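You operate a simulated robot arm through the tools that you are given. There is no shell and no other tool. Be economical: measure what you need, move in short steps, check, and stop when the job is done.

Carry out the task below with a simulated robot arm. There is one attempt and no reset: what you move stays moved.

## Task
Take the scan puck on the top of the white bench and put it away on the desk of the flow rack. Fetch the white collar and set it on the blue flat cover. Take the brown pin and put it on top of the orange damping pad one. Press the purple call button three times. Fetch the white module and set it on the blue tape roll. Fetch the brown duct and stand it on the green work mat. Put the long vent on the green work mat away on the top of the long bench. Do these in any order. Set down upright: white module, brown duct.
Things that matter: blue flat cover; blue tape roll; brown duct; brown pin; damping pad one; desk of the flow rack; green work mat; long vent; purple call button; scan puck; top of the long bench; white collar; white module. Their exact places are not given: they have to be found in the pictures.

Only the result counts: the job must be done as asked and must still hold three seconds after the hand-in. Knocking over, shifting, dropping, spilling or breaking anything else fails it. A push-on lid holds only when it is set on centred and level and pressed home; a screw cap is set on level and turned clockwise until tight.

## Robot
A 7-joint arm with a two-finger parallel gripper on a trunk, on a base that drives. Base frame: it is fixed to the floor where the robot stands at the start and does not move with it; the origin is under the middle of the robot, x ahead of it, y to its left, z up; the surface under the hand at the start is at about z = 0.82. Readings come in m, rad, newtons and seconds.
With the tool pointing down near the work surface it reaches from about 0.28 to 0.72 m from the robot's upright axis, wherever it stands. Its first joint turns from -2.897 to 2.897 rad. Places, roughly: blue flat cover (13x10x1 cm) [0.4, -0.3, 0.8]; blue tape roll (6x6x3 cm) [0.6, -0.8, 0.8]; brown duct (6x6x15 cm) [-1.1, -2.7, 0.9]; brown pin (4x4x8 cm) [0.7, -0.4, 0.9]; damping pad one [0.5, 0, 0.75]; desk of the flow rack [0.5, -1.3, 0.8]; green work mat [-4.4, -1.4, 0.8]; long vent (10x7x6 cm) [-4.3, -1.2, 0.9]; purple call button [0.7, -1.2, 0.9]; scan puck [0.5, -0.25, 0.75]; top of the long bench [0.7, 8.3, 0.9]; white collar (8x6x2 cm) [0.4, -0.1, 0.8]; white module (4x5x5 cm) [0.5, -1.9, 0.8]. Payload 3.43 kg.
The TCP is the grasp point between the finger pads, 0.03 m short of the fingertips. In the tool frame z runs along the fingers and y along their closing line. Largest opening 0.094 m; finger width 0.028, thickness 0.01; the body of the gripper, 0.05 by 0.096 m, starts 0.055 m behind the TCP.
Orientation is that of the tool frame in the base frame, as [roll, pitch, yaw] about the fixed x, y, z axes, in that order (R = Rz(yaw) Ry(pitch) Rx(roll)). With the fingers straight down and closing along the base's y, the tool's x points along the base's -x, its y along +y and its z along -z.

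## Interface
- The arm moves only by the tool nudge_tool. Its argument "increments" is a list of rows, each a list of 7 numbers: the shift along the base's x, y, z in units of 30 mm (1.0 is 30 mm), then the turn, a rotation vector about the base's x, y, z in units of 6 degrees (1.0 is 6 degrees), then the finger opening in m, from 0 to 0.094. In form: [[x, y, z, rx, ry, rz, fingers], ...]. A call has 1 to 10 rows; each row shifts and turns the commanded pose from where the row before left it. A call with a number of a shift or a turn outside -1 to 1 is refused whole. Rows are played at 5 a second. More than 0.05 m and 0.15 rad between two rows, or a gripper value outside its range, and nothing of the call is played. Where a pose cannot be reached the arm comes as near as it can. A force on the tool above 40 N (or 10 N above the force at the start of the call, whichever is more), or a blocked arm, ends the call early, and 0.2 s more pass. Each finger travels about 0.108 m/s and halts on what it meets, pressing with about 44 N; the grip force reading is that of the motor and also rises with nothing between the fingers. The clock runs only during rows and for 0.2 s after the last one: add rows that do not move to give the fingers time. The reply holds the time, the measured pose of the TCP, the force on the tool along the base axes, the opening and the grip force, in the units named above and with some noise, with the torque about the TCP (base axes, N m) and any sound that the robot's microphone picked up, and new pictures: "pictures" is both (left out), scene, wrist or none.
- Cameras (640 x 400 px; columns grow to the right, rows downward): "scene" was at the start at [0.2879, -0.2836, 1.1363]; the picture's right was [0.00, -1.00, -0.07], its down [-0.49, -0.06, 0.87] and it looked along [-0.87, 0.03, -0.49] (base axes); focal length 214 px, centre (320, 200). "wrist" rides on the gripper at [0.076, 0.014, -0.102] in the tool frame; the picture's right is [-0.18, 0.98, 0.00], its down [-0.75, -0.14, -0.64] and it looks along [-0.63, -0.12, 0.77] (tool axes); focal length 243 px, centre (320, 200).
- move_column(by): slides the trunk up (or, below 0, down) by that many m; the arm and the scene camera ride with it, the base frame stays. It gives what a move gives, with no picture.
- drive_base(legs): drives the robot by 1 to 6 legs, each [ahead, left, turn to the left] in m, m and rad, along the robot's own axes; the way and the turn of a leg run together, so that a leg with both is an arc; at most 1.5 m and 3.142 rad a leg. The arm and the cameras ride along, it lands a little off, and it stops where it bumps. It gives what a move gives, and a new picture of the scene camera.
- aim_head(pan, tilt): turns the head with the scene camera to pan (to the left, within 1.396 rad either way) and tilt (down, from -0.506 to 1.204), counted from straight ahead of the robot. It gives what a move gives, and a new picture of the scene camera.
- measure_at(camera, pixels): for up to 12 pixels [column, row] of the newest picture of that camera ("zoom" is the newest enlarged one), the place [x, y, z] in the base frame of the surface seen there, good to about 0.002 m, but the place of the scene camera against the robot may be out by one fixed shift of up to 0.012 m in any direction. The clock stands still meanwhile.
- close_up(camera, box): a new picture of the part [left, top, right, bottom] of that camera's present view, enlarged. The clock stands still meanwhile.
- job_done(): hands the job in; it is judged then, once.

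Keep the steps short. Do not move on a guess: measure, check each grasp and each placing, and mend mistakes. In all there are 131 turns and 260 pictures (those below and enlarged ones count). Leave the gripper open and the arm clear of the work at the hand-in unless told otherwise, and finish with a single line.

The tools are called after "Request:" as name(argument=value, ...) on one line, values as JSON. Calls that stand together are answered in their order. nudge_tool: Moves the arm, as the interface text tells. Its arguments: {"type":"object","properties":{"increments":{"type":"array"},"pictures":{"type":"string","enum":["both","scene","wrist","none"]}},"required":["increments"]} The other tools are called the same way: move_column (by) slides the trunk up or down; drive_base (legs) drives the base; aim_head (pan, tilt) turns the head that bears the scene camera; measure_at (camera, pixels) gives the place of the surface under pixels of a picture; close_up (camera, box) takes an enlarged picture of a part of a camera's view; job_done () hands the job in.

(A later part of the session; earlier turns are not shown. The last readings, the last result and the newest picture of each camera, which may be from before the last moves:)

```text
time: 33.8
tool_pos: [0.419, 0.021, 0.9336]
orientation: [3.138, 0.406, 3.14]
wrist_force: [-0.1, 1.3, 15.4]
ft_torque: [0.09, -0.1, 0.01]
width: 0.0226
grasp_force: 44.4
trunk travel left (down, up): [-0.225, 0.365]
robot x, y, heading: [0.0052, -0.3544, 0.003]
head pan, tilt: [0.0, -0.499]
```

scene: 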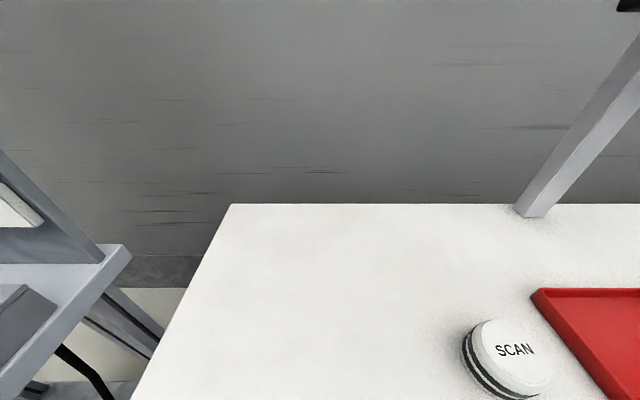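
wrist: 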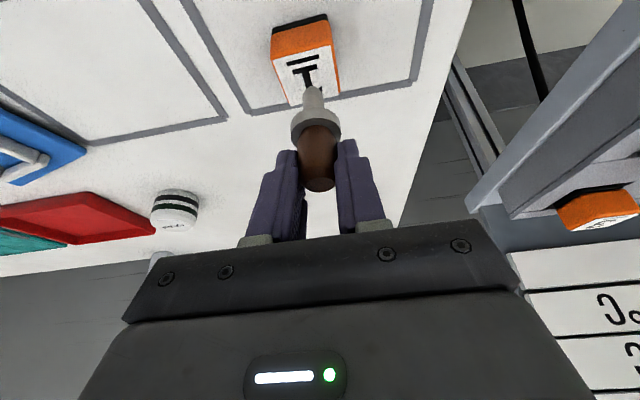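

Contact made. Easing off, then opening slowly and withdrawing along the tool axis.

Request:
nudge_tool(increments=[[0, 0, 0.03, 0, 0, 0, 0.022], [0, 0, 0, 0, 0, 0, 0.026], [0, 0, 0, 0, 0, 0, 0.035], [0, 0, 0, 0, 0, 0, 0.06], [0, 0, 0, 0, 0, 0, 0.08], [-0.3, 0, 0.7, 0, 0, 0, 0.08], [-0.39, 0, 0.92, 0, 0, 0, 0.094], [-0.39, 0, 0.92, 0, 0, 0, 0.094], [-0.39, 0, 0.5, 0, 0, 0, 0.094]])

```text
time: 35.8
tool_pos: [0.3733, 0.022, 1.025]
orientation: [3.14, 0.401, 3.139]
wrist_force: [-0.8, 0.6, 0.9]
ft_torque: [-0.02, -0.01, 0.0]
width: 0.0939
grasp_force: 0.0
trunk travel left (down, up): [-0.225, 0.365]
robot x, y, heading: [-0.0016, -0.3576, 0.006]
head pan, tilt: [0.0, -0.499]
```

scene: 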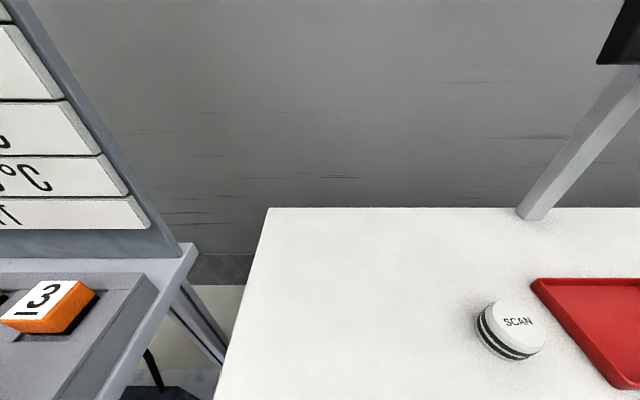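
wrist: 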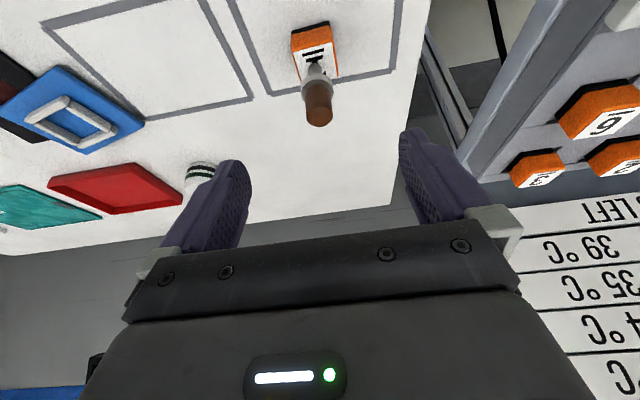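

The pin stands on pad one. Now the puck: I'll level the hand and move in front of it to look.

Request:
nudge_tool(increments=[[0, -1, 0, 0, 0, 0, 0.094], [0, -1, 0, 0, 0, 0, 0.094], [0, -1, 0, 0, 0.83, 0, 0.094], [0.6, -1, 0, 0, 1, 0, 0.094], [0.6, -1, 0, 0, 1, 0, 0.094], [0.6, -1, 0, 0, 1, 0, 0.094], [0.7, -1, -0.5, 0, 0, 0, 0.094], [0.7, -1, -0.5, 0, 0, 0, 0.094], [0, 0, 0, 0, 0, 0, 0.094]], pictures="wrist")

Request:
close_up(camera="wrist", box=[250, 130, 410, 230])

```text
time: 37.8
tool_pos: [0.4703, -0.2161, 0.9949]
orientation: [3.139, 0.004, -3.141]
wrist_force: [0.3, -0.8, 0.1]
ft_torque: [0.04, -0.01, 0.0]
width: 0.0941
grasp_force: 0.1
trunk travel left (down, up): [-0.225, 0.365]
robot x, y, heading: [0.0022, -0.3596, 0.001]
head pan, tilt: [0.0, -0.499]
```

wrist: 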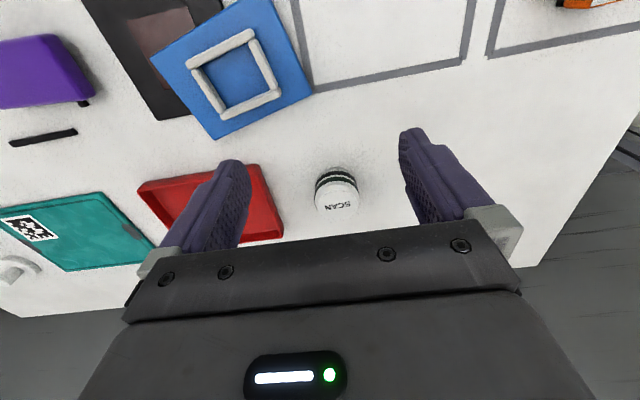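

```text
4.00 times, centred on (330, 180) of wrist
```

zoom: 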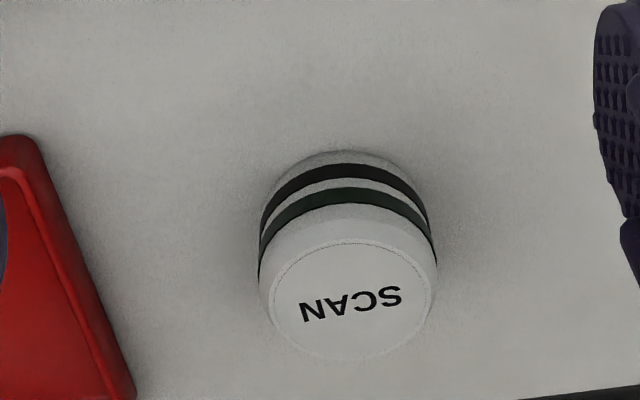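

Request:
measure_at(camera="zoom", pixels=[[352, 245], [352, 350], [275, 300], [432, 290], [352, 300], [345, 160], [266, 200], [428, 205], [135, 390], [40, 150]])

```text
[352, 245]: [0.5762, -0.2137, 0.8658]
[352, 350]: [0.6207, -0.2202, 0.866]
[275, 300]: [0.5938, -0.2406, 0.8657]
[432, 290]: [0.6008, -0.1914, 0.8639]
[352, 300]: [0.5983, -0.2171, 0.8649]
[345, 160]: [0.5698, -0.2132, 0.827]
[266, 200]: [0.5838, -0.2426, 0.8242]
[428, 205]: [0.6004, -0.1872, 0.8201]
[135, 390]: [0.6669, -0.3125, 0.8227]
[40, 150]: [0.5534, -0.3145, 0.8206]
```

The puck's centre is (0.598, -0.2165). I'll move over, descend and grip.

Request:
nudge_tool(increments=[[1, 0, 0, 0, 0, 0, 0.094], [1, 0, 0, 0, 0, 0, 0.094], [1, 0, 0, 0, 0, 0, 0.094], [1, 0, -0.5, 0, 0, 0, 0.094], [0.27, 0, -0.9, 0, 0, 0, 0.094], [0, 0, -0.9, 0, 0, 0, 0.094], [0, 0, -0.9, 0, 0, 0, 0.094], [0, 0, -0.9, 0, 0, 0, 0.094], [0, 0, -0.5, 0, 0, 0, 0.094], [0, 0, 0, 0, 0, 0, 0.094]], pictures="wrist")

```text
time: 40.0
tool_pos: [0.5988, -0.2185, 0.8568]
orientation: [3.14, 0.003, 3.141]
wrist_force: [-1.1, -0.1, -0.1]
ft_torque: [0.03, 0.04, -0.01]
width: 0.0939
grasp_force: 0.1
trunk travel left (down, up): [-0.225, 0.365]
robot x, y, heading: [-0.0014, -0.3574, 0.005]
head pan, tilt: [0.0, -0.499]
```

wrist: 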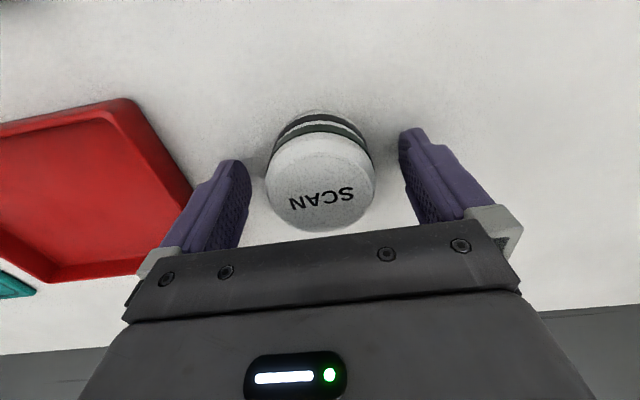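

Request:
nudge_tool(increments=[[0, 0.04, 0, 0, 0, 0, 0.07], [0, 0, 0, 0, 0, 0, 0.04], [0, 0, 0, 0, 0, 0, 0.04], [0, 0, 0, 0, 0, 0, 0.04], [0, 0, 1, 0, 0, 0, 0.04], [0, 0, 1, 0, 0, 0, 0.04], [-1, 0, 0.8, 0, 0, 0, 0.04], [-1, 0, 0.8, 0, 0, 0, 0.04], [-1, 0, 0.8, 0, 0, 0, 0.04], [-1, 0, 0, 0, 0, 0, 0.04]], pictures="wrist")

```text
time: 42.2
tool_pos: [0.4777, -0.218, 0.9883]
orientation: [-3.141, 0.003, 3.141]
wrist_force: [1.4, -0.6, -1.9]
ft_torque: [-0.01, 0.01, 0.0]
width: 0.0577
grasp_force: 44.1
trunk travel left (down, up): [-0.225, 0.365]
robot x, y, heading: [0.0002, -0.359, 0.003]
head pan, tilt: [0.0, -0.499]
```

wrist: 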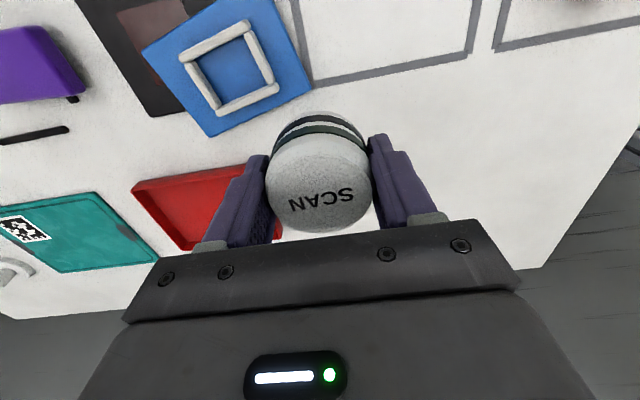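

The puck is held. I'll pull the hand in and drive right in steps, watching.

Request:
nudge_tool(increments=[[-1, -0.9, 0.5, 0, 0, 0, 0.04], [-1, -0.9, 0.5, 0, 0, 0, 0.04], [-1, -0.9, 0.5, 0, 0, 0, 0.04], [-1, -0.9, 0.5, 0, 0, 0, 0.04], [-1, -0.9, 0.5, 0, 0, 0, 0.04]], pictures="none")

Request:
drive_base(legs=[[0, -0.45, 0]])

```text
time: 43.4
tool_pos: [0.3268, -0.3531, 1.0641]
orientation: [3.14, 0.003, 3.14]
wrist_force: [0.7, 0.0, -1.2]
ft_torque: [-0.02, 0.01, 0.01]
width: 0.0576
grasp_force: 44.4
trunk travel left (down, up): [-0.225, 0.365]
robot x, y, heading: [-0.0046, -0.356, -0.0]
head pan, tilt: [0.0, -0.499]
```

```text
time: 46.1
tool_pos: [0.329, -0.8008, 1.0644]
orientation: [3.14, 0.004, -3.141]
wrist_force: [-0.2, -0.9, -2.3]
ft_torque: [0.01, -0.02, 0.01]
width: 0.0578
grasp_force: 44.3
trunk travel left (down, up): [-0.225, 0.365]
robot x, y, heading: [0.0026, -0.8037, -0.0]
head pan, tilt: [0.0, -0.499]
```

scene: 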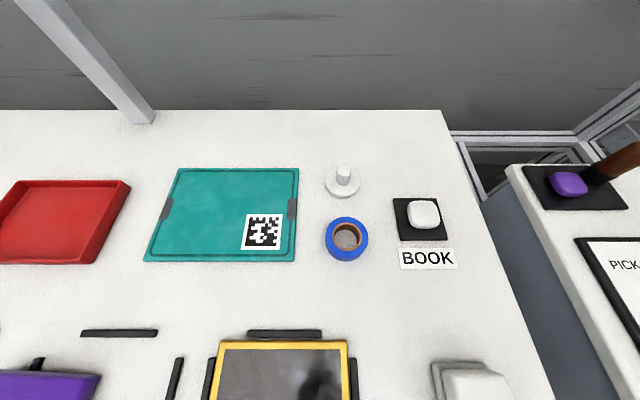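

Request:
drive_base(legs=[[0, -0.35, 0]])

```text
time: 48.3
tool_pos: [0.33, -1.1459, 1.0646]
orientation: [3.14, 0.004, -3.137]
wrist_force: [1.0, 0.1, -1.9]
ft_torque: [0.03, 0.0, 0.02]
width: 0.0575
grasp_force: 43.8
trunk travel left (down, up): [-0.225, 0.365]
robot x, y, heading: [0.0026, -1.1515, 0.011]
head pan, tilt: [0.0, -0.499]
```

scene: 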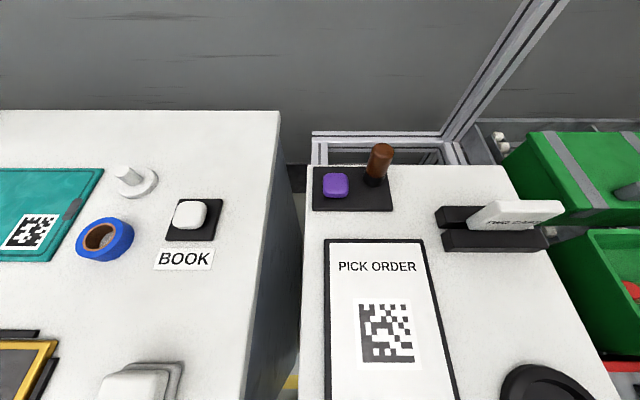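

Request:
measure_at(camera="scene", pixels=[[337, 183], [378, 150], [385, 182], [316, 170], [390, 209], [420, 240], [455, 395], [500, 300], [510, 245], [540, 370], [600, 385], [320, 300]])

Request:
close_up(camera="scene", box=[280, 130, 440, 230])

```text
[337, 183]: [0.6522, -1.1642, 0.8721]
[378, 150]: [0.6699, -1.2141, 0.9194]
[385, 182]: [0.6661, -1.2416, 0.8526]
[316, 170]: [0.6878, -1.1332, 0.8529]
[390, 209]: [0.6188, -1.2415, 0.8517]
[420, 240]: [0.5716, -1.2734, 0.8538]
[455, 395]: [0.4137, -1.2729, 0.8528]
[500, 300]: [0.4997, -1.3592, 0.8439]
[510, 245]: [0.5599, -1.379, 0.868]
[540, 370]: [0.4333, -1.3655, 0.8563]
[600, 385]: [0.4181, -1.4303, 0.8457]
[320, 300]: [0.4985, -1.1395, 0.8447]
```

```text
4.00 times, centred on (360, 180) of scene
```

zoom: 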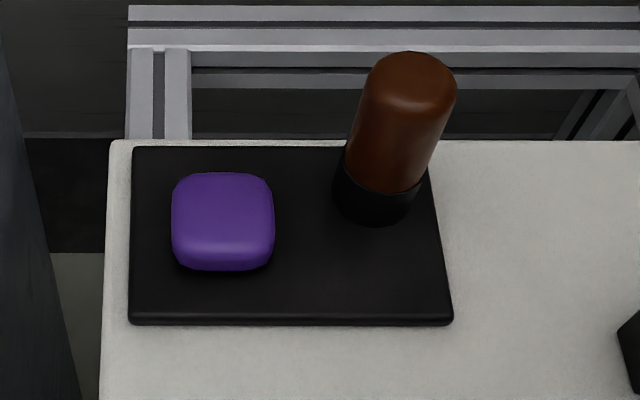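

I'll pitch the hand to check for anything overhead on the rack.

Request:
nudge_tool(increments=[[0, 0, 0, 0, -1, 0, 0.04], [0, 0, 0, 0, -1, 0, 0.04], [0, 0, 0, 0, -1, 0, 0.04], [0, 0, 0, 0, -1, 0, 0.04], [0, 0, 0, 0, -1, 0, 0.04], [0, 0, 0, 0, -1, 0, 0.04], [0, 0, 0, 0, 0, 0, 0.04]], pictures="scene")

```text
time: 49.9
tool_pos: [0.4243, -1.1435, 1.0799]
orientation: [-3.14, 0.631, -3.139]
wrist_force: [-0.5, -0.8, -1.8]
ft_torque: [0.01, 0.04, 0.0]
width: 0.0575
grasp_force: 43.8
out of reach, approached as far as the arm can: row 2, 3, 4, 5, 6
trunk travel left (down, up): [-0.225, 0.365]
robot x, y, heading: [0.0026, -1.1509, 0.003]
head pan, tilt: [0.0, -0.499]
```

scene: 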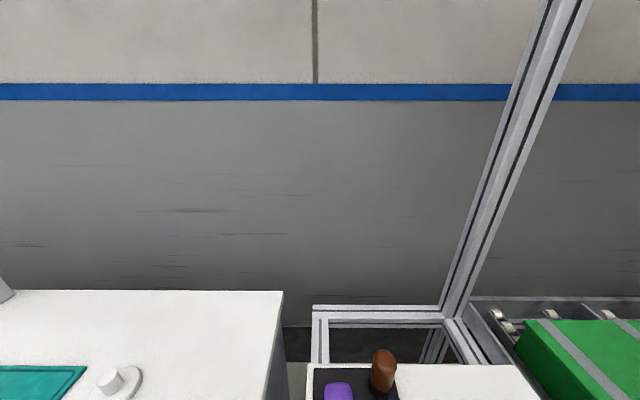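

Nothing overhangs. I'll level the hand and view the free desk spot near (0.50, -1.35).

Request:
nudge_tool(increments=[[0, -0.8, 0, 0, 1, 0, 0.04], [0, -0.8, 0, 0, 1, 0, 0.04], [0, -0.8, 0, 0, 1, 0, 0.04], [0, -0.8, 0, 0, 1, 0, 0.04], [0, -0.8, 0, 0, 1, 0, 0.04], [0, -0.8, -0.5, 0, 1, 0, 0.04], [0, -0.8, -0.5, 0, 0, 0, 0.04], [0, -0.8, -0.5, 0, 0, 0, 0.04], [0, 0, 0, 0, 0, 0, 0.04]])

```text
time: 51.9
tool_pos: [0.4251, -1.3351, 1.0351]
orientation: [3.139, 0.003, -3.137]
wrist_force: [-0.1, -0.3, -1.2]
ft_torque: [0.02, 0.04, 0.02]
width: 0.0575
grasp_force: 43.4
trunk travel left (down, up): [-0.225, 0.365]
robot x, y, heading: [0.0029, -1.1512, 0.003]
head pan, tilt: [0.0, -0.499]
```

scene: 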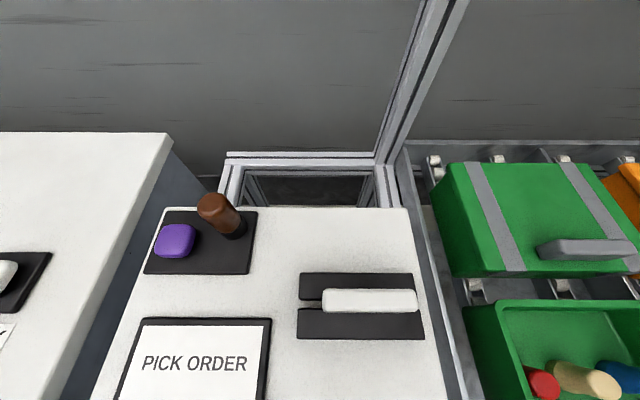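
wrist: 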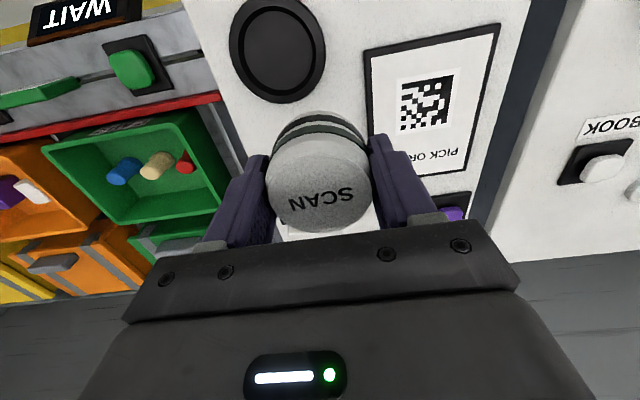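

Request:
measure_at(camera="wrist", pixels=[[280, 45], [325, 70], [290, 105], [232, 40], [368, 100], [380, 140], [345, 60], [240, 110], [225, 95], [440, 155]])

Request:
measure_at(camera="scene", pixels=[[300, 338], [425, 338], [300, 380], [430, 380], [265, 390], [445, 395], [360, 245], [408, 212], [250, 215], [365, 295]])

```text
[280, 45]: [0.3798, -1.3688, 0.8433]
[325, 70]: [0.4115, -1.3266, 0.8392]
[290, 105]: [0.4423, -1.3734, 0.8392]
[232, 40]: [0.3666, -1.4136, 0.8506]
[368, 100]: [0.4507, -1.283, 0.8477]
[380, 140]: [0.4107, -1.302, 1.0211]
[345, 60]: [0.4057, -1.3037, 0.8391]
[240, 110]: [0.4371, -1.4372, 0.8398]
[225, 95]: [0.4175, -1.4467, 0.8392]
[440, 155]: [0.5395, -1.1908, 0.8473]
```

```text
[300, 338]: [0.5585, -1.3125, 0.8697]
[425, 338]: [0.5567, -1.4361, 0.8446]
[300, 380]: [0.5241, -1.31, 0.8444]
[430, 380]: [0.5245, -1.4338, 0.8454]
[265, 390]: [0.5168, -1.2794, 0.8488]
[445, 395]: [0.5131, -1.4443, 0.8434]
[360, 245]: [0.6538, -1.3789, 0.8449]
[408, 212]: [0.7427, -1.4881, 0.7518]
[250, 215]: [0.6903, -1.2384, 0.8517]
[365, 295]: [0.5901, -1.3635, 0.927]
```

Free desk area is x 0.45–0.55, y -1.29 to -1.44, z 0.839. I'll lower the puck towards (0.495, -1.365).

Request:
nudge_tool(increments=[[0.8, -0.5, 0, 0, 0, 0, 0.04], [0.8, -0.5, -0.5, 0, 0, 0, 0.04], [0.73, 0, -1, 0, 0, 0, 0.04], [0, 0, -1, 0, 0, 0, 0.04], [0, 0, -1, 0, 0, 0, 0.04], [0, 0, -1, 0, 0, 0, 0.04], [0, 0, -0.4, 0, 0, 0, 0.04], [0, 0, 0, 0, 0, 0, 0.04]], pictures="wrist")

```text
time: 53.7
tool_pos: [0.4961, -1.3674, 0.8887]
orientation: [3.14, 0.003, -3.139]
wrist_force: [0.4, -0.4, -2.2]
ft_torque: [0.0, 0.0, -0.04]
width: 0.0576
grasp_force: 44.6
trunk travel left (down, up): [-0.225, 0.365]
robot x, y, heading: [0.0032, -1.1502, 0.008]
head pan, tilt: [0.0, -0.499]
```

wrist: 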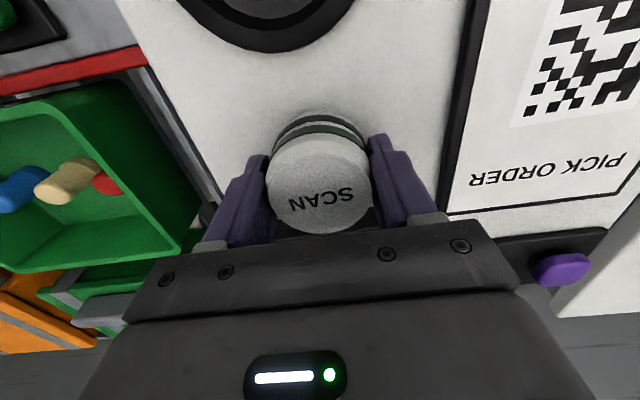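

Request:
nudge_tool(increments=[[0, 0, -0.3, 0, 0, 0, 0.04], [0, 0, -0.1, 0, 0, 0, 0.04], [0, 0, -0.04, 0, 0, 0, 0.04], [0, 0, 0, 0, 0, 0, 0.04]], pictures="none")

```text
time: 54.7
tool_pos: [0.4943, -1.3667, 0.8762]
orientation: [-3.141, 0.009, -3.14]
wrist_force: [0.3, -3.6, 32.8]
ft_torque: [-0.16, 0.57, -0.04]
width: 0.0576
grasp_force: 43.7
trunk travel left (down, up): [-0.225, 0.365]
robot x, y, heading: [0.0016, -1.1514, 0.003]
head pan, tilt: [0.0, -0.499]
```

Firm contact, so I'll release and lift.

Request:
nudge_tool(increments=[[0, 0, 0.06, 0, 0, 0, 0.057], [0, 0, 0, 0, 0, 0, 0.065], [0, 0, 0, 0, 0, 0, 0.08], [0, 0, 0, 0, 0, 0, 0.08], [0, 0, 0.6, 0, 0, 0, 0.08], [0, 0, 1, 0, 0, 0, 0.08], [0, 0, 1, 0, 0, 0, 0.08], [-0.5, 0.5, 1, 0, 0, 0, 0.08], [-0.5, 1, 0, 0, 0, 0, 0.05]])

```text
time: 56.7
tool_pos: [0.4649, -1.3215, 0.9844]
orientation: [3.139, 0.003, -3.137]
wrist_force: [0.4, 0.3, 1.2]
ft_torque: [-0.03, -0.01, 0.04]
width: 0.0498
grasp_force: 0.0
trunk travel left (down, up): [-0.225, 0.365]
robot x, y, heading: [0.0003, -1.1479, 0.002]
head pan, tilt: [0.0, -0.499]
```

scene: 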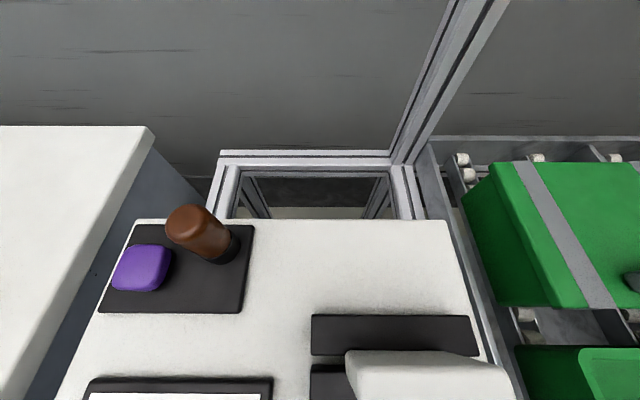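
wrist: 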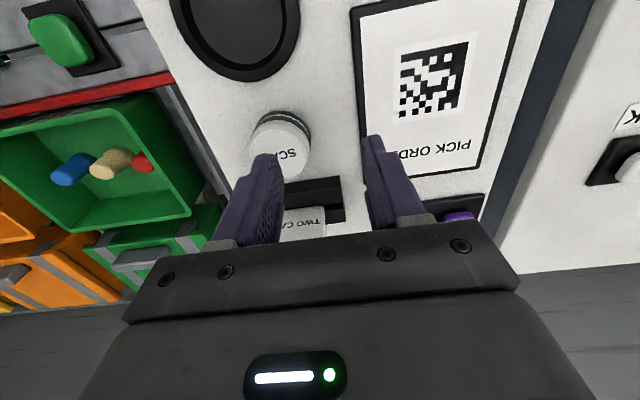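

The puck is on the desk. Next the button: I'll close the fingers and go in front of it for an accurate look.

Request:
measure_at(camera="scene", pixels=[[300, 155], [300, 163], [400, 150], [145, 265], [195, 215], [232, 240]])

Request:
nudge_tool(increments=[[0, 1, 0, 0, 0, 0, 0.03], [0, 1, 0, 0, 0, 0, 0.0], [0, 1, 0, 0, 0, 0, 0], [0.4, 1, 0, 0, 0, 0, 0], [0.4, 1, 0, 0, 0, 0, 0], [0.4, 0.2, 0, 0, 0, 0, 0], [0, 0, 0, 0, 0, 0, 0]], pictures="wrist")

```text
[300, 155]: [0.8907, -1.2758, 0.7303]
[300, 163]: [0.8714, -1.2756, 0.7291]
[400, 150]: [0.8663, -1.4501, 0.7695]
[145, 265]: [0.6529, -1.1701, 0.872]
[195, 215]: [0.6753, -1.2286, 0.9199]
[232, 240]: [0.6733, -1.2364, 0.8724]
```

```text
time: 58.3
tool_pos: [0.5001, -1.1644, 0.9864]
orientation: [3.139, 0.001, -3.138]
wrist_force: [-0.1, -0.2, 0.4]
ft_torque: [-0.01, 0.01, 0.01]
width: 0.0
grasp_force: 33.3
trunk travel left (down, up): [-0.225, 0.365]
robot x, y, heading: [-0.0008, -1.152, 0.002]
head pan, tilt: [0.0, -0.499]
```

wrist: 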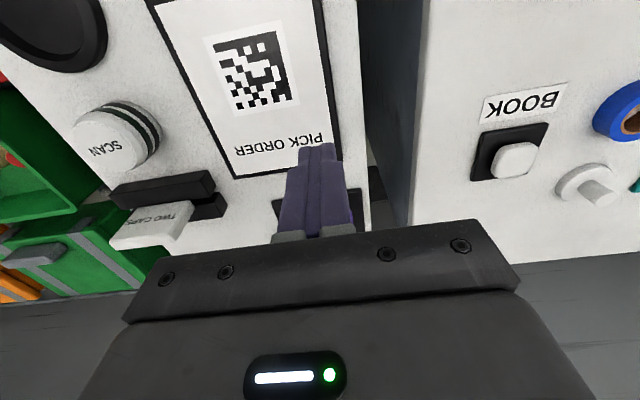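

Request:
nudge_tool(increments=[[0.8, 1, 0, 0, 0, 0, 0], [0.6, 1, 0, 0, 0, 0, 0], [0, 0, 0, 0, 0, 0, 0]], pictures="wrist")

Request:
close_up(camera="wrist", box=[200, 150, 360, 250])

```text
time: 59.1
tool_pos: [0.5435, -1.1054, 0.9837]
orientation: [3.14, 0.004, -3.137]
wrist_force: [-0.1, 0.6, 0.5]
ft_torque: [0.02, 0.0, -0.05]
width: 0.0
grasp_force: 33.3
trunk travel left (down, up): [-0.225, 0.365]
robot x, y, heading: [0.0027, -1.1543, 0.007]
head pan, tilt: [0.0, -0.499]
```

wrist: 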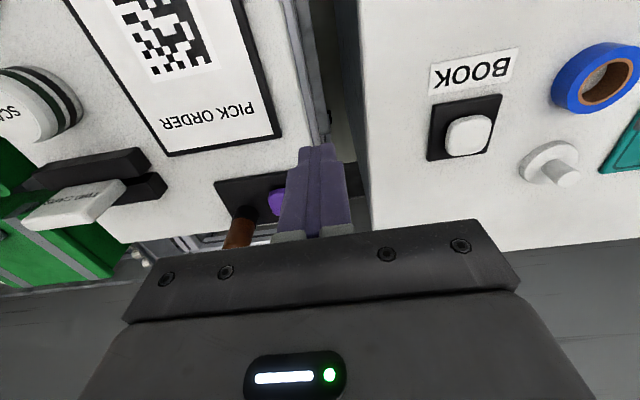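

```text
4.00 times, centred on (280, 200) of wrist
```

zoom: 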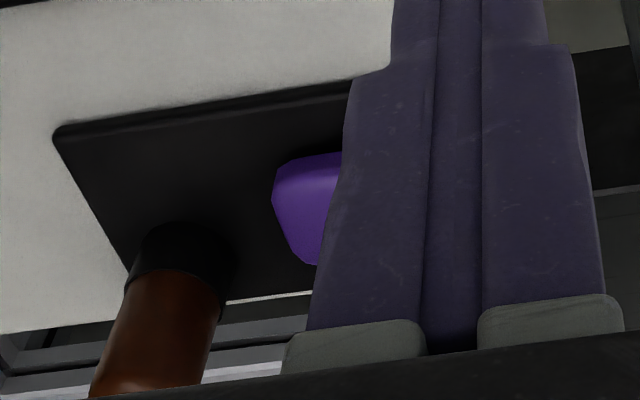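

Request:
measure_at(camera="zoom", pixels=[[282, 195], [312, 162], [310, 200], [318, 240], [305, 255], [290, 110], [180, 300], [210, 285]])

```text
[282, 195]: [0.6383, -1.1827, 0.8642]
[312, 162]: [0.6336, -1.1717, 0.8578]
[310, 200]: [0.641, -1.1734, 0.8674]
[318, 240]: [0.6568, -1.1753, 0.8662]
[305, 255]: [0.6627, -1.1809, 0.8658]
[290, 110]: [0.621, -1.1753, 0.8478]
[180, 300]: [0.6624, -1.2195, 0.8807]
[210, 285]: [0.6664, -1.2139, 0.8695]
```

The button's centre is (0.650, -1.168) with its top at 0.867. I'll position above it and come to 8 mm clear.

Request:
nudge_tool(increments=[[0.8, -1, 0, 0, 0, 0, 0], [0.9, -1, 0, 0, 0, 0, 0], [0.9, 0, 0, 0, 0, 0, 0], [0.95, 0, -0.5, 0, 0, 0, 0], [0, 0, -1, 0, 0, 0, 0], [0, 0, -1, 0, 0, 0, 0], [0, 0, -0.1, 0, 0, 0, 0], [0, 0, 0, 0, 0, 0, 0]], pictures="wrist")

```text
time: 60.9
tool_pos: [0.6496, -1.1645, 0.9055]
orientation: [3.14, 0.004, -3.138]
wrist_force: [-0.6, -0.1, 0.5]
ft_torque: [0.03, 0.02, -0.01]
width: 0.0
grasp_force: 33.2
trunk travel left (down, up): [-0.225, 0.365]
robot x, y, heading: [0.0026, -1.1531, 0.009]
head pan, tilt: [0.0, -0.499]
```

wrist: 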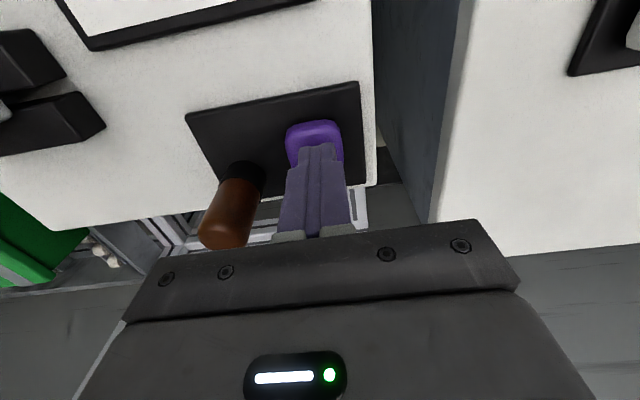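

Pressing gently in small steps.

Request:
nudge_tool(increments=[[0, -0.05, -0.2, 0, 0, 0, 0], [0, 0, -0.07, 0, 0, 0, 0], [0, 0, -0.05, 0, 0, 0, 0], [0, 0, -0.05, 0, 0, 0, 0], [0, 0, -0.05, 0, 0, 0, 0]], pictures="wrist")

```text
time: 62.1
tool_pos: [0.6497, -1.1674, 0.8941]
orientation: [3.139, 0.003, -3.139]
wrist_force: [-0.2, -0.6, 1.9]
ft_torque: [0.0, 0.07, 0.01]
width: 0.0
grasp_force: 33.2
trunk travel left (down, up): [-0.225, 0.365]
robot x, y, heading: [0.0037, -1.1513, 0.007]
head pan, tilt: [0.0, -0.499]
```

wrist: 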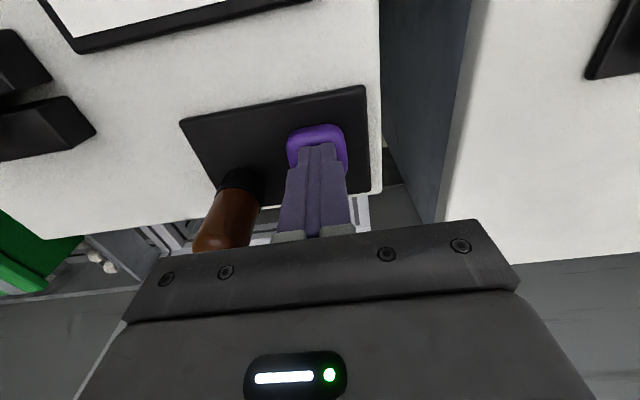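

Request:
nudge_tool(increments=[[0, 0, -0.05, 0, 0, 0, 0], [0, 0, -0.04, 0, 0, 0, 0]], pictures="none")

```text
time: 62.7
tool_pos: [0.6504, -1.167, 0.8907]
orientation: [3.139, 0.005, -3.138]
wrist_force: [0.3, 0.7, 3.3]
ft_torque: [0.02, 0.0, 0.0]
width: 0.0
grasp_force: 32.2
trunk travel left (down, up): [-0.225, 0.365]
robot x, y, heading: [0.0021, -1.1493, 0.01]
head pan, tilt: [0.0, -0.499]
heard: click
```

Click heard, press 1. I'll release fully.

Request:
nudge_tool(increments=[[0, 0, 0.3, 0, 0, 0, 0], [0, 0, 0.25, 0, 0, 0, 0], [0, 0, 0, 0, 0, 0, 0], [0, 0, 0, 0, 0, 0, 0]], pictures="wrist")

```text
time: 63.7
tool_pos: [0.6493, -1.1674, 0.9086]
orientation: [3.14, 0.004, -3.137]
wrist_force: [-0.5, 0.1, -0.1]
ft_torque: [-0.01, 0.0, -0.02]
width: 0.0001
grasp_force: 33.0
trunk travel left (down, up): [-0.225, 0.365]
robot x, y, heading: [0.0007, -1.1515, 0.006]
head pan, tilt: [0.0, -0.499]
```

wrist: 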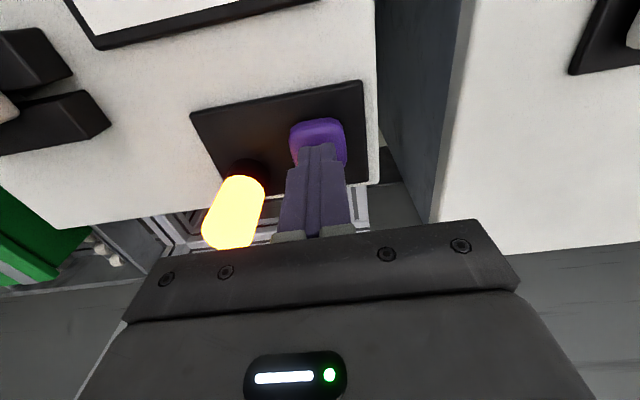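

The lamp lit, so press 1 counted. Press 2 goes down to 0.890 and back up.

Request:
nudge_tool(increments=[[0, 0, -0.3, 0, 0, 0, 0], [0, 0, -0.2, 0, 0, 0, 0], [0, 0, -0.1, 0, 0, 0, 0], [0, 0, 0, 0, 0, 0, 0], [0, 0, 0.3, 0, 0, 0, 0], [0, 0, 0.3, 0, 0, 0, 0], [0, 0, 0, 0, 0, 0, 0], [0, 0, 0, 0, 0, 0, 0]], pictures="wrist")

```text
time: 65.5
tool_pos: [0.6503, -1.1659, 0.9081]
orientation: [3.141, 0.003, -3.139]
wrist_force: [-0.3, -0.3, 0.9]
ft_torque: [-0.02, 0.0, -0.02]
width: 0.0
grasp_force: 33.3
trunk travel left (down, up): [-0.225, 0.365]
robot x, y, heading: [-0.0001, -1.1531, 0.011]
head pan, tilt: [0.0, -0.499]
heard: click
```

wrist: 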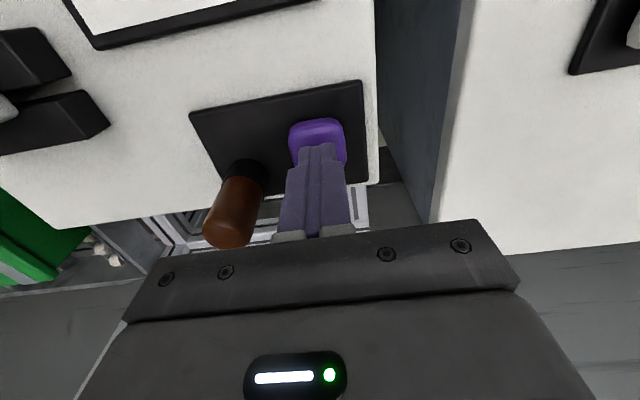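

One click and the lamp toggled off. Press 3.

Request:
nudge_tool(increments=[[0, 0, -0.3, 0, 0, 0, 0], [0, 0, -0.2, 0, 0, 0, 0], [0, 0, -0.1, 0, 0, 0, 0], [0, 0, 0, 0, 0, 0, 0], [0, 0, 0.3, 0, 0, 0, 0], [0, 0, 0.3, 0, 0, 0, 0], [0, 0, 0, 0, 0, 0, 0], [0, 0, 0, 0, 0, 0, 0]], pictures="wrist")

```text
time: 67.3
tool_pos: [0.6508, -1.1673, 0.9073]
orientation: [3.139, 0.002, -3.138]
wrist_force: [1.0, -0.8, 0.6]
ft_torque: [0.01, 0.0, 0.01]
width: 0.0001
grasp_force: 32.8
trunk travel left (down, up): [-0.225, 0.365]
robot x, y, heading: [0.0005, -1.1524, 0.006]
head pan, tilt: [0.0, -0.499]
heard: click
```

wrist: 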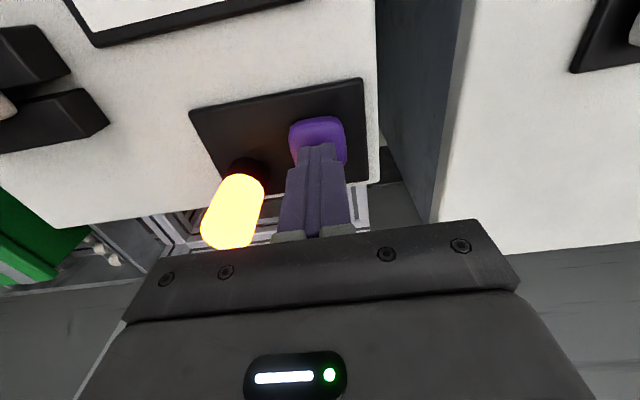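

Three presses are done. I'll retract and drive right to find the white module near (0.5, -1.9).

Request:
nudge_tool(increments=[[0, 0, 1, 0, 0, 0, 0.03], [-1, 0, 1, 0, 0, 0, 0.06], [-1, 0, 1, 0, 0, 0, 0.09], [-1, 0, 1, 0, 0, 0, 0.09], [-1, 0, 1, 0, 0, 0, 0.09], [-1, 0, 1, 0, 0, 0, 0.09], [-1, 0, 0, 0, 0, 0, 0.09], [-1, 0, 0, 0, 0, 0, 0.09], [-1, 0, 0, 0, 0, 0, 0.09], [-1, 0, 0, 0, 0, 0, 0.09]], pictures="none")

Request:
drive_base(legs=[[0, -0.5, 0]])

```text
time: 69.5
tool_pos: [0.3797, -1.1668, 1.0881]
orientation: [3.139, 0.004, -3.138]
wrist_force: [0.2, -0.6, -0.9]
ft_torque: [0.01, -0.02, -0.01]
width: 0.0899
grasp_force: 0.1
trunk travel left (down, up): [-0.225, 0.365]
robot x, y, heading: [-0.0005, -1.1517, 0.001]
head pan, tilt: [0.0, -0.499]
```

```text
time: 72.5
tool_pos: [0.3839, -1.6703, 1.0869]
orientation: [3.14, 0.004, -3.134]
wrist_force: [0.2, 0.2, 0.0]
ft_torque: [-0.03, 0.02, 0.01]
width: 0.09
grasp_force: 0.0
trunk travel left (down, up): [-0.225, 0.365]
robot x, y, heading: [0.0075, -1.6546, 0.007]
head pan, tilt: [0.0, -0.499]
```

scene: 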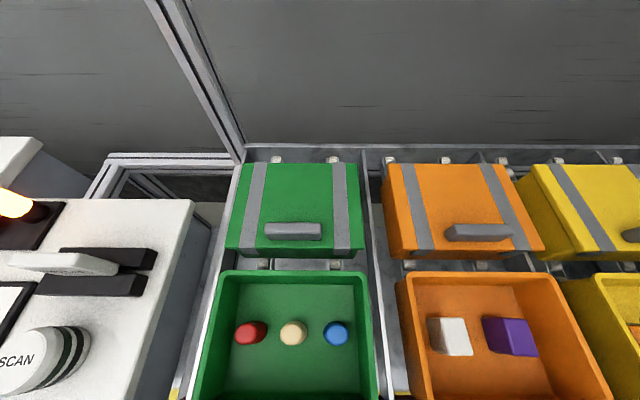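

The white module is in the orange bin, at pixel (450,335). I'll measure it and the bin.

Request:
measure_at(camera="scene", pixels=[[430, 320], [464, 318], [471, 352], [438, 353], [450, 342], [500, 335], [410, 300], [540, 272], [405, 275], [590, 350], [480, 380], [470, 330]])

Request:
close_up(camera="scene", box=[380, 260, 600, 397])

```text
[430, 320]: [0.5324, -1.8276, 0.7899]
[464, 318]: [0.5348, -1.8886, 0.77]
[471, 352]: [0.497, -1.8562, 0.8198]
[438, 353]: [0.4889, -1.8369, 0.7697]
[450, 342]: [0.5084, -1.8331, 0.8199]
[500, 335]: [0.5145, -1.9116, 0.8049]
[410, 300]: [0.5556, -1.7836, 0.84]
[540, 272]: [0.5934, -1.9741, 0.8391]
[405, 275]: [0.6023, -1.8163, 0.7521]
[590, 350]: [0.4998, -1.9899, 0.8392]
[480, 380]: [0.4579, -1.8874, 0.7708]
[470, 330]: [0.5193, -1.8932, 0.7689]
```

```text
2.91 times, centred on (490, 328) of scene
```

zoom: 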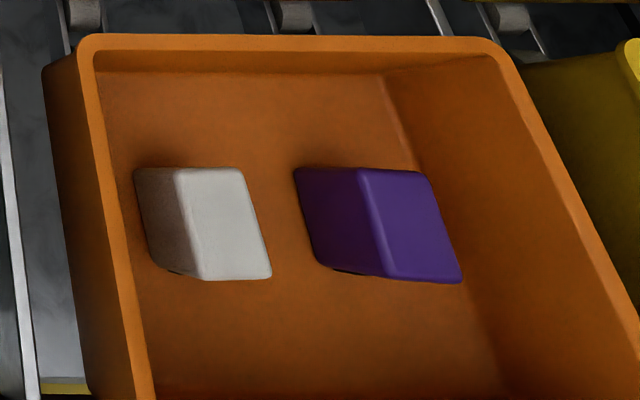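

Request:
drive_base(legs=[[0, -0.18, 0]])

Request:
nudge_tool(increments=[[0, 0, -0.6, 0, 0, 0, 0.09], [0, 0, -0.6, 0, 0, 0, 0.09], [0, 0, -0.6, 0, 0, 0, 0.09], [0, 0, 0, 0, 0, 0, 0.09]], pictures="wrist")

```text
time: 74.0
tool_pos: [0.387, -1.8475, 1.0889]
orientation: [3.14, 0.003, -3.136]
wrist_force: [-0.4, -0.4, -0.3]
ft_torque: [0.02, 0.02, -0.01]
width: 0.0899
grasp_force: 0.2
trunk travel left (down, up): [-0.225, 0.365]
robot x, y, heading: [0.0082, -1.832, 0.006]
head pan, tilt: [0.0, -0.499]
```

scene: 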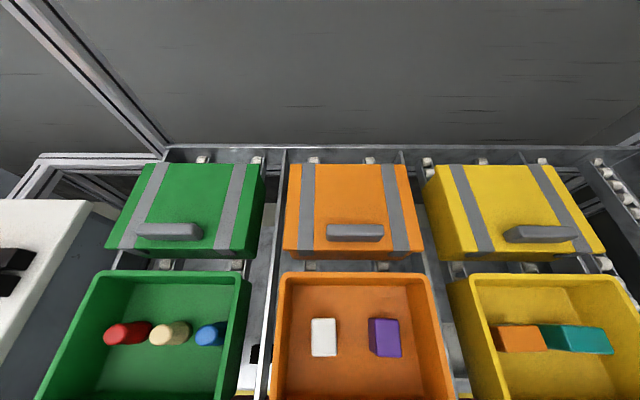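

```text
time: 75.0
tool_pos: [0.3855, -1.8469, 1.0356]
orientation: [3.138, 0.004, -3.133]
wrist_force: [-0.1, 1.0, 0.5]
ft_torque: [0.03, 0.01, -0.02]
width: 0.0899
grasp_force: 0.0
trunk travel left (down, up): [-0.225, 0.365]
robot x, y, heading: [0.0084, -1.8342, 0.01]
head pan, tilt: [0.0, -0.499]
```

wrist: 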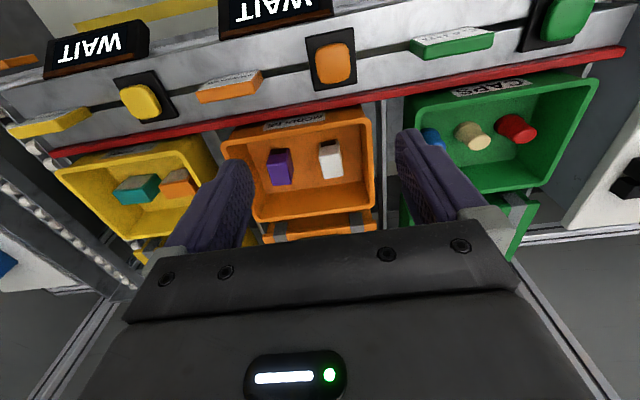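

Request:
close_up(camera="wrist", box=[220, 100, 380, 200])

```text
4.00 times, centred on (300, 150) of wrist
```

zoom: 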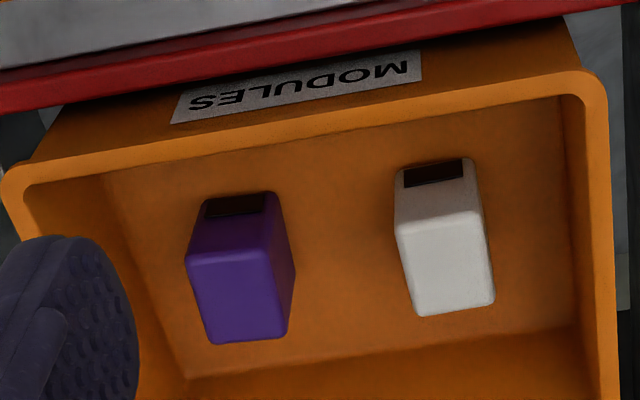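

Request:
measure_at(camera="zoom", pixels=[[402, 236], [478, 214], [488, 300], [420, 312], [445, 262], [275, 250], [285, 330], [360, 250], [560, 200], [600, 220], [400, 180], [440, 350]])

```text
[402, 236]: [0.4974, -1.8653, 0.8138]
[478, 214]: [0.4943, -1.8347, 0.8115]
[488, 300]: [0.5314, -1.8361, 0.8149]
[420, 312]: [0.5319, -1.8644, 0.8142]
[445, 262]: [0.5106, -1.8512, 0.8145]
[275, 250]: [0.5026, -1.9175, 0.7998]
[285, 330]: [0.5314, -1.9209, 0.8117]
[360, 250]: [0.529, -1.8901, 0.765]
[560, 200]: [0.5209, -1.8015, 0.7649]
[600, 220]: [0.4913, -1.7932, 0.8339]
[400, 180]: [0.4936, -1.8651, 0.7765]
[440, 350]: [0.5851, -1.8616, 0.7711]
```

Request:
measure_at(camera="scene", pixels=[[355, 230], [345, 180], [350, 250], [305, 265], [300, 168], [210, 90]])

Request:
measure_at(camera="wrist", pixels=[[275, 12], [335, 60], [230, 85], [300, 112], [330, 230], [95, 45]])

```text
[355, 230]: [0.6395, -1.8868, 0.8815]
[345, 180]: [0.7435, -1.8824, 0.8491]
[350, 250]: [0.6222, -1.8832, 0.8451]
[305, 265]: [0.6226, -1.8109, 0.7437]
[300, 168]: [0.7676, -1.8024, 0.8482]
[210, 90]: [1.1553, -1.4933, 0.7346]
```

```text
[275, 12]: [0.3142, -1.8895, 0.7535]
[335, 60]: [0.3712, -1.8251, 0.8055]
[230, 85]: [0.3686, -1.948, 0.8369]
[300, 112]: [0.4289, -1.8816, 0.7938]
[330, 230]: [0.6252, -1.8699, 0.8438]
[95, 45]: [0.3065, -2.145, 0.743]
```

The module's top centre is (0.514, -1.850). I'll move over it at 0.055 opening and descend.

Request:
nudge_tool(increments=[[1, -0.1, 0, 0, 0, 0, 0.06], [1, 0, 0, 0, 0, 0, 0.058], [1, 0, 0, 0, 0, 0, 0.058], [1, 0, -0.8, 0, 0, 0, 0.058], [0.28, 0, -1, 0, 0, 0, 0.058], [0, 0, -1, 0, 0, 0, 0.058], [0, 0, -1, 0, 0, 0, 0.058], [0, 0, -1, 0, 0, 0, 0.058], [0, 0, -0.7, 0, 0, 0, 0.058], [0, 0, 0, 0, 0, 0, 0.058]], pictures="wrist")

```text
time: 77.2
tool_pos: [0.5152, -1.8481, 0.8681]
orientation: [3.139, 0.002, -3.133]
wrist_force: [0.0, -0.1, -1.2]
ft_torque: [-0.03, 0.04, -0.01]
width: 0.0581
grasp_force: 0.0
trunk travel left (down, up): [-0.225, 0.365]
robot x, y, heading: [0.0063, -1.8309, 0.013]
head pan, tilt: [0.0, -0.499]
```

wrist: 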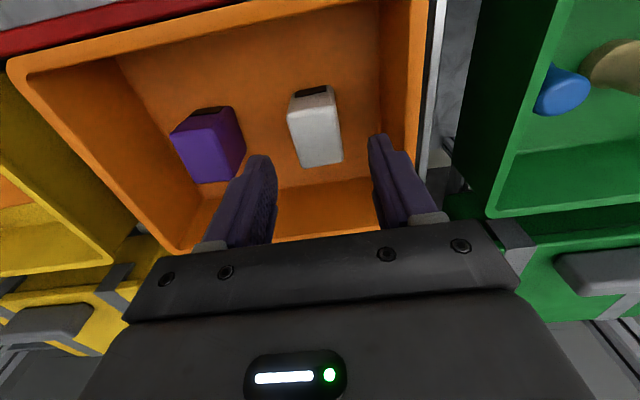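

Request:
measure_at(camera="wrist", pixels=[[290, 112], [333, 104], [341, 160], [304, 165], [316, 135], [270, 165], [375, 140]])

```text
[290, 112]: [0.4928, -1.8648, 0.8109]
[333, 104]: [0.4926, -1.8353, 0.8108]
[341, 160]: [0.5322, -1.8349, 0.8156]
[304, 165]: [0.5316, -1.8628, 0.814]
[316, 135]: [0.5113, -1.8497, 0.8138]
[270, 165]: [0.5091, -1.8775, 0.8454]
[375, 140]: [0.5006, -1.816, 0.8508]
```

Centred. I'll descend the last 48 mm and close.

Request:
nudge_tool(increments=[[-0.08, -0.05, -0.8, 0, 0, 0, 0.058], [0, 0, -0.8, 0, 0, 0, 0.058], [0, 0, 0, 0, 0, 0, 0.058], [0, 0, 0, 0, 0, 0, 0.045], [0, 0, 0, 0, 0, 0, 0.02], [0, 0, 0, 0, 0, 0, 0.02], [0, 0, 0, 0, 0, 0, 0.02]], pictures="wrist")

```text
time: 78.8
tool_pos: [0.5115, -1.8508, 0.8202]
orientation: [3.139, 0.004, -3.133]
wrist_force: [3.1, 0.3, 13.1]
ft_torque: [-0.08, -0.51, 0.12]
width: 0.0329
grasp_force: 44.1
trunk travel left (down, up): [-0.225, 0.365]
robot x, y, heading: [0.0062, -1.831, 0.01]
head pan, tilt: [0.0, -0.499]
```

wrist: 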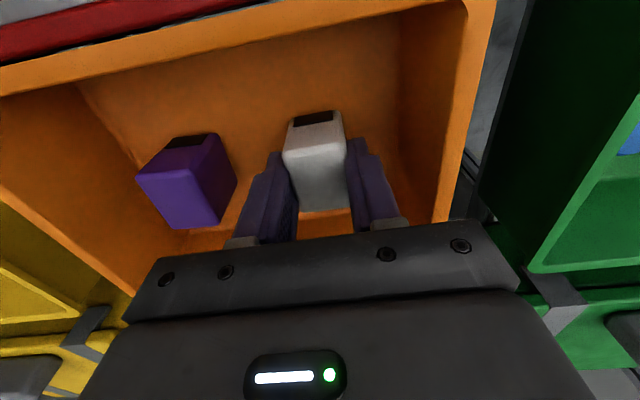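

Gripped at 0.033, with a light upward contact felt. I'll lift straight up and check that nothing shifted.

Request:
nudge_tool(increments=[[0, 0, 0.5, 0, 0, 0, 0.02], [0, 0, 1, 0, 0, 0, 0.02], [0, 0, 1, 0, 0, 0, 0.02], [0, 0, 1, 0, 0, 0, 0.02], [0, 0, 1, 0, 0, 0, 0.02], [0, 0, 1, 0, 0, 0, 0.02], [0, 0, 1, 0, 0, 0, 0.02], [-1, 0, 1, 0, 0, 0, 0.02], [-1, 0, 1, 0, 0, 0, 0.02], [-1, 0, 0, 0, 0, 0, 0.02]])

```text
time: 81.0
tool_pos: [0.4226, -1.8513, 1.0772]
orientation: [-3.142, 0.003, -3.136]
wrist_force: [-0.6, -1.4, -0.9]
ft_torque: [-0.02, -0.04, -0.01]
width: 0.0331
grasp_force: 43.7
trunk travel left (down, up): [-0.225, 0.365]
robot x, y, heading: [0.0064, -1.8353, 0.004]
head pan, tilt: [0.0, -0.499]
```

scene: 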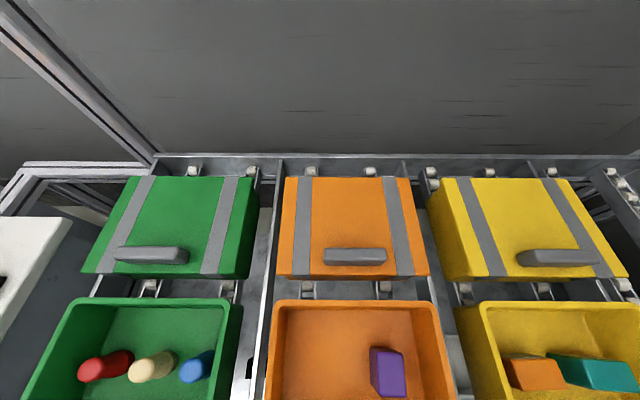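
wrist: 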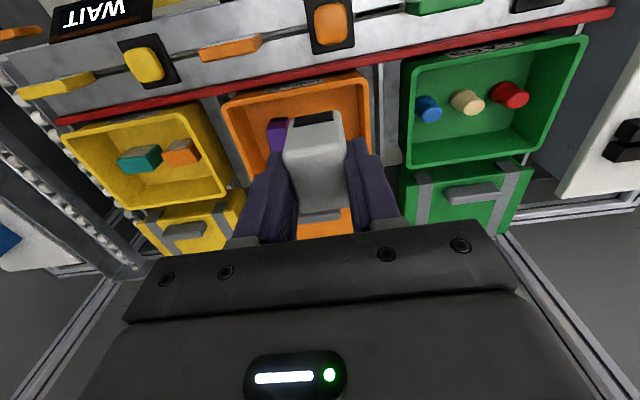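

Request:
measure_at(camera="scene", pixels=[[355, 258], [345, 185], [305, 181], [300, 305], [430, 305], [150, 258], [290, 272], [160, 272]])

Request:
measure_at(camera="wrist", pixels=[[290, 152], [340, 145], [350, 208], [308, 213], [318, 180], [292, 120], [335, 112]])

```text
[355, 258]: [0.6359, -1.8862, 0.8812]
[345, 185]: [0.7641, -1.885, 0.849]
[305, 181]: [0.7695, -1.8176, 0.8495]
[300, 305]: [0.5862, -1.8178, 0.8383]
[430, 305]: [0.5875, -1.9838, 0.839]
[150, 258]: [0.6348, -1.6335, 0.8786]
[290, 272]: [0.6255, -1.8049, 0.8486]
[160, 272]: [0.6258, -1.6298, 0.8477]
```

```text
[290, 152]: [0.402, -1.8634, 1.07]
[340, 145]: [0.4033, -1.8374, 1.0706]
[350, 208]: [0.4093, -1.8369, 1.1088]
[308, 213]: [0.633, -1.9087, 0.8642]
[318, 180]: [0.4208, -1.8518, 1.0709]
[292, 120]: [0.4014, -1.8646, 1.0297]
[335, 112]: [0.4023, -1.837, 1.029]
```

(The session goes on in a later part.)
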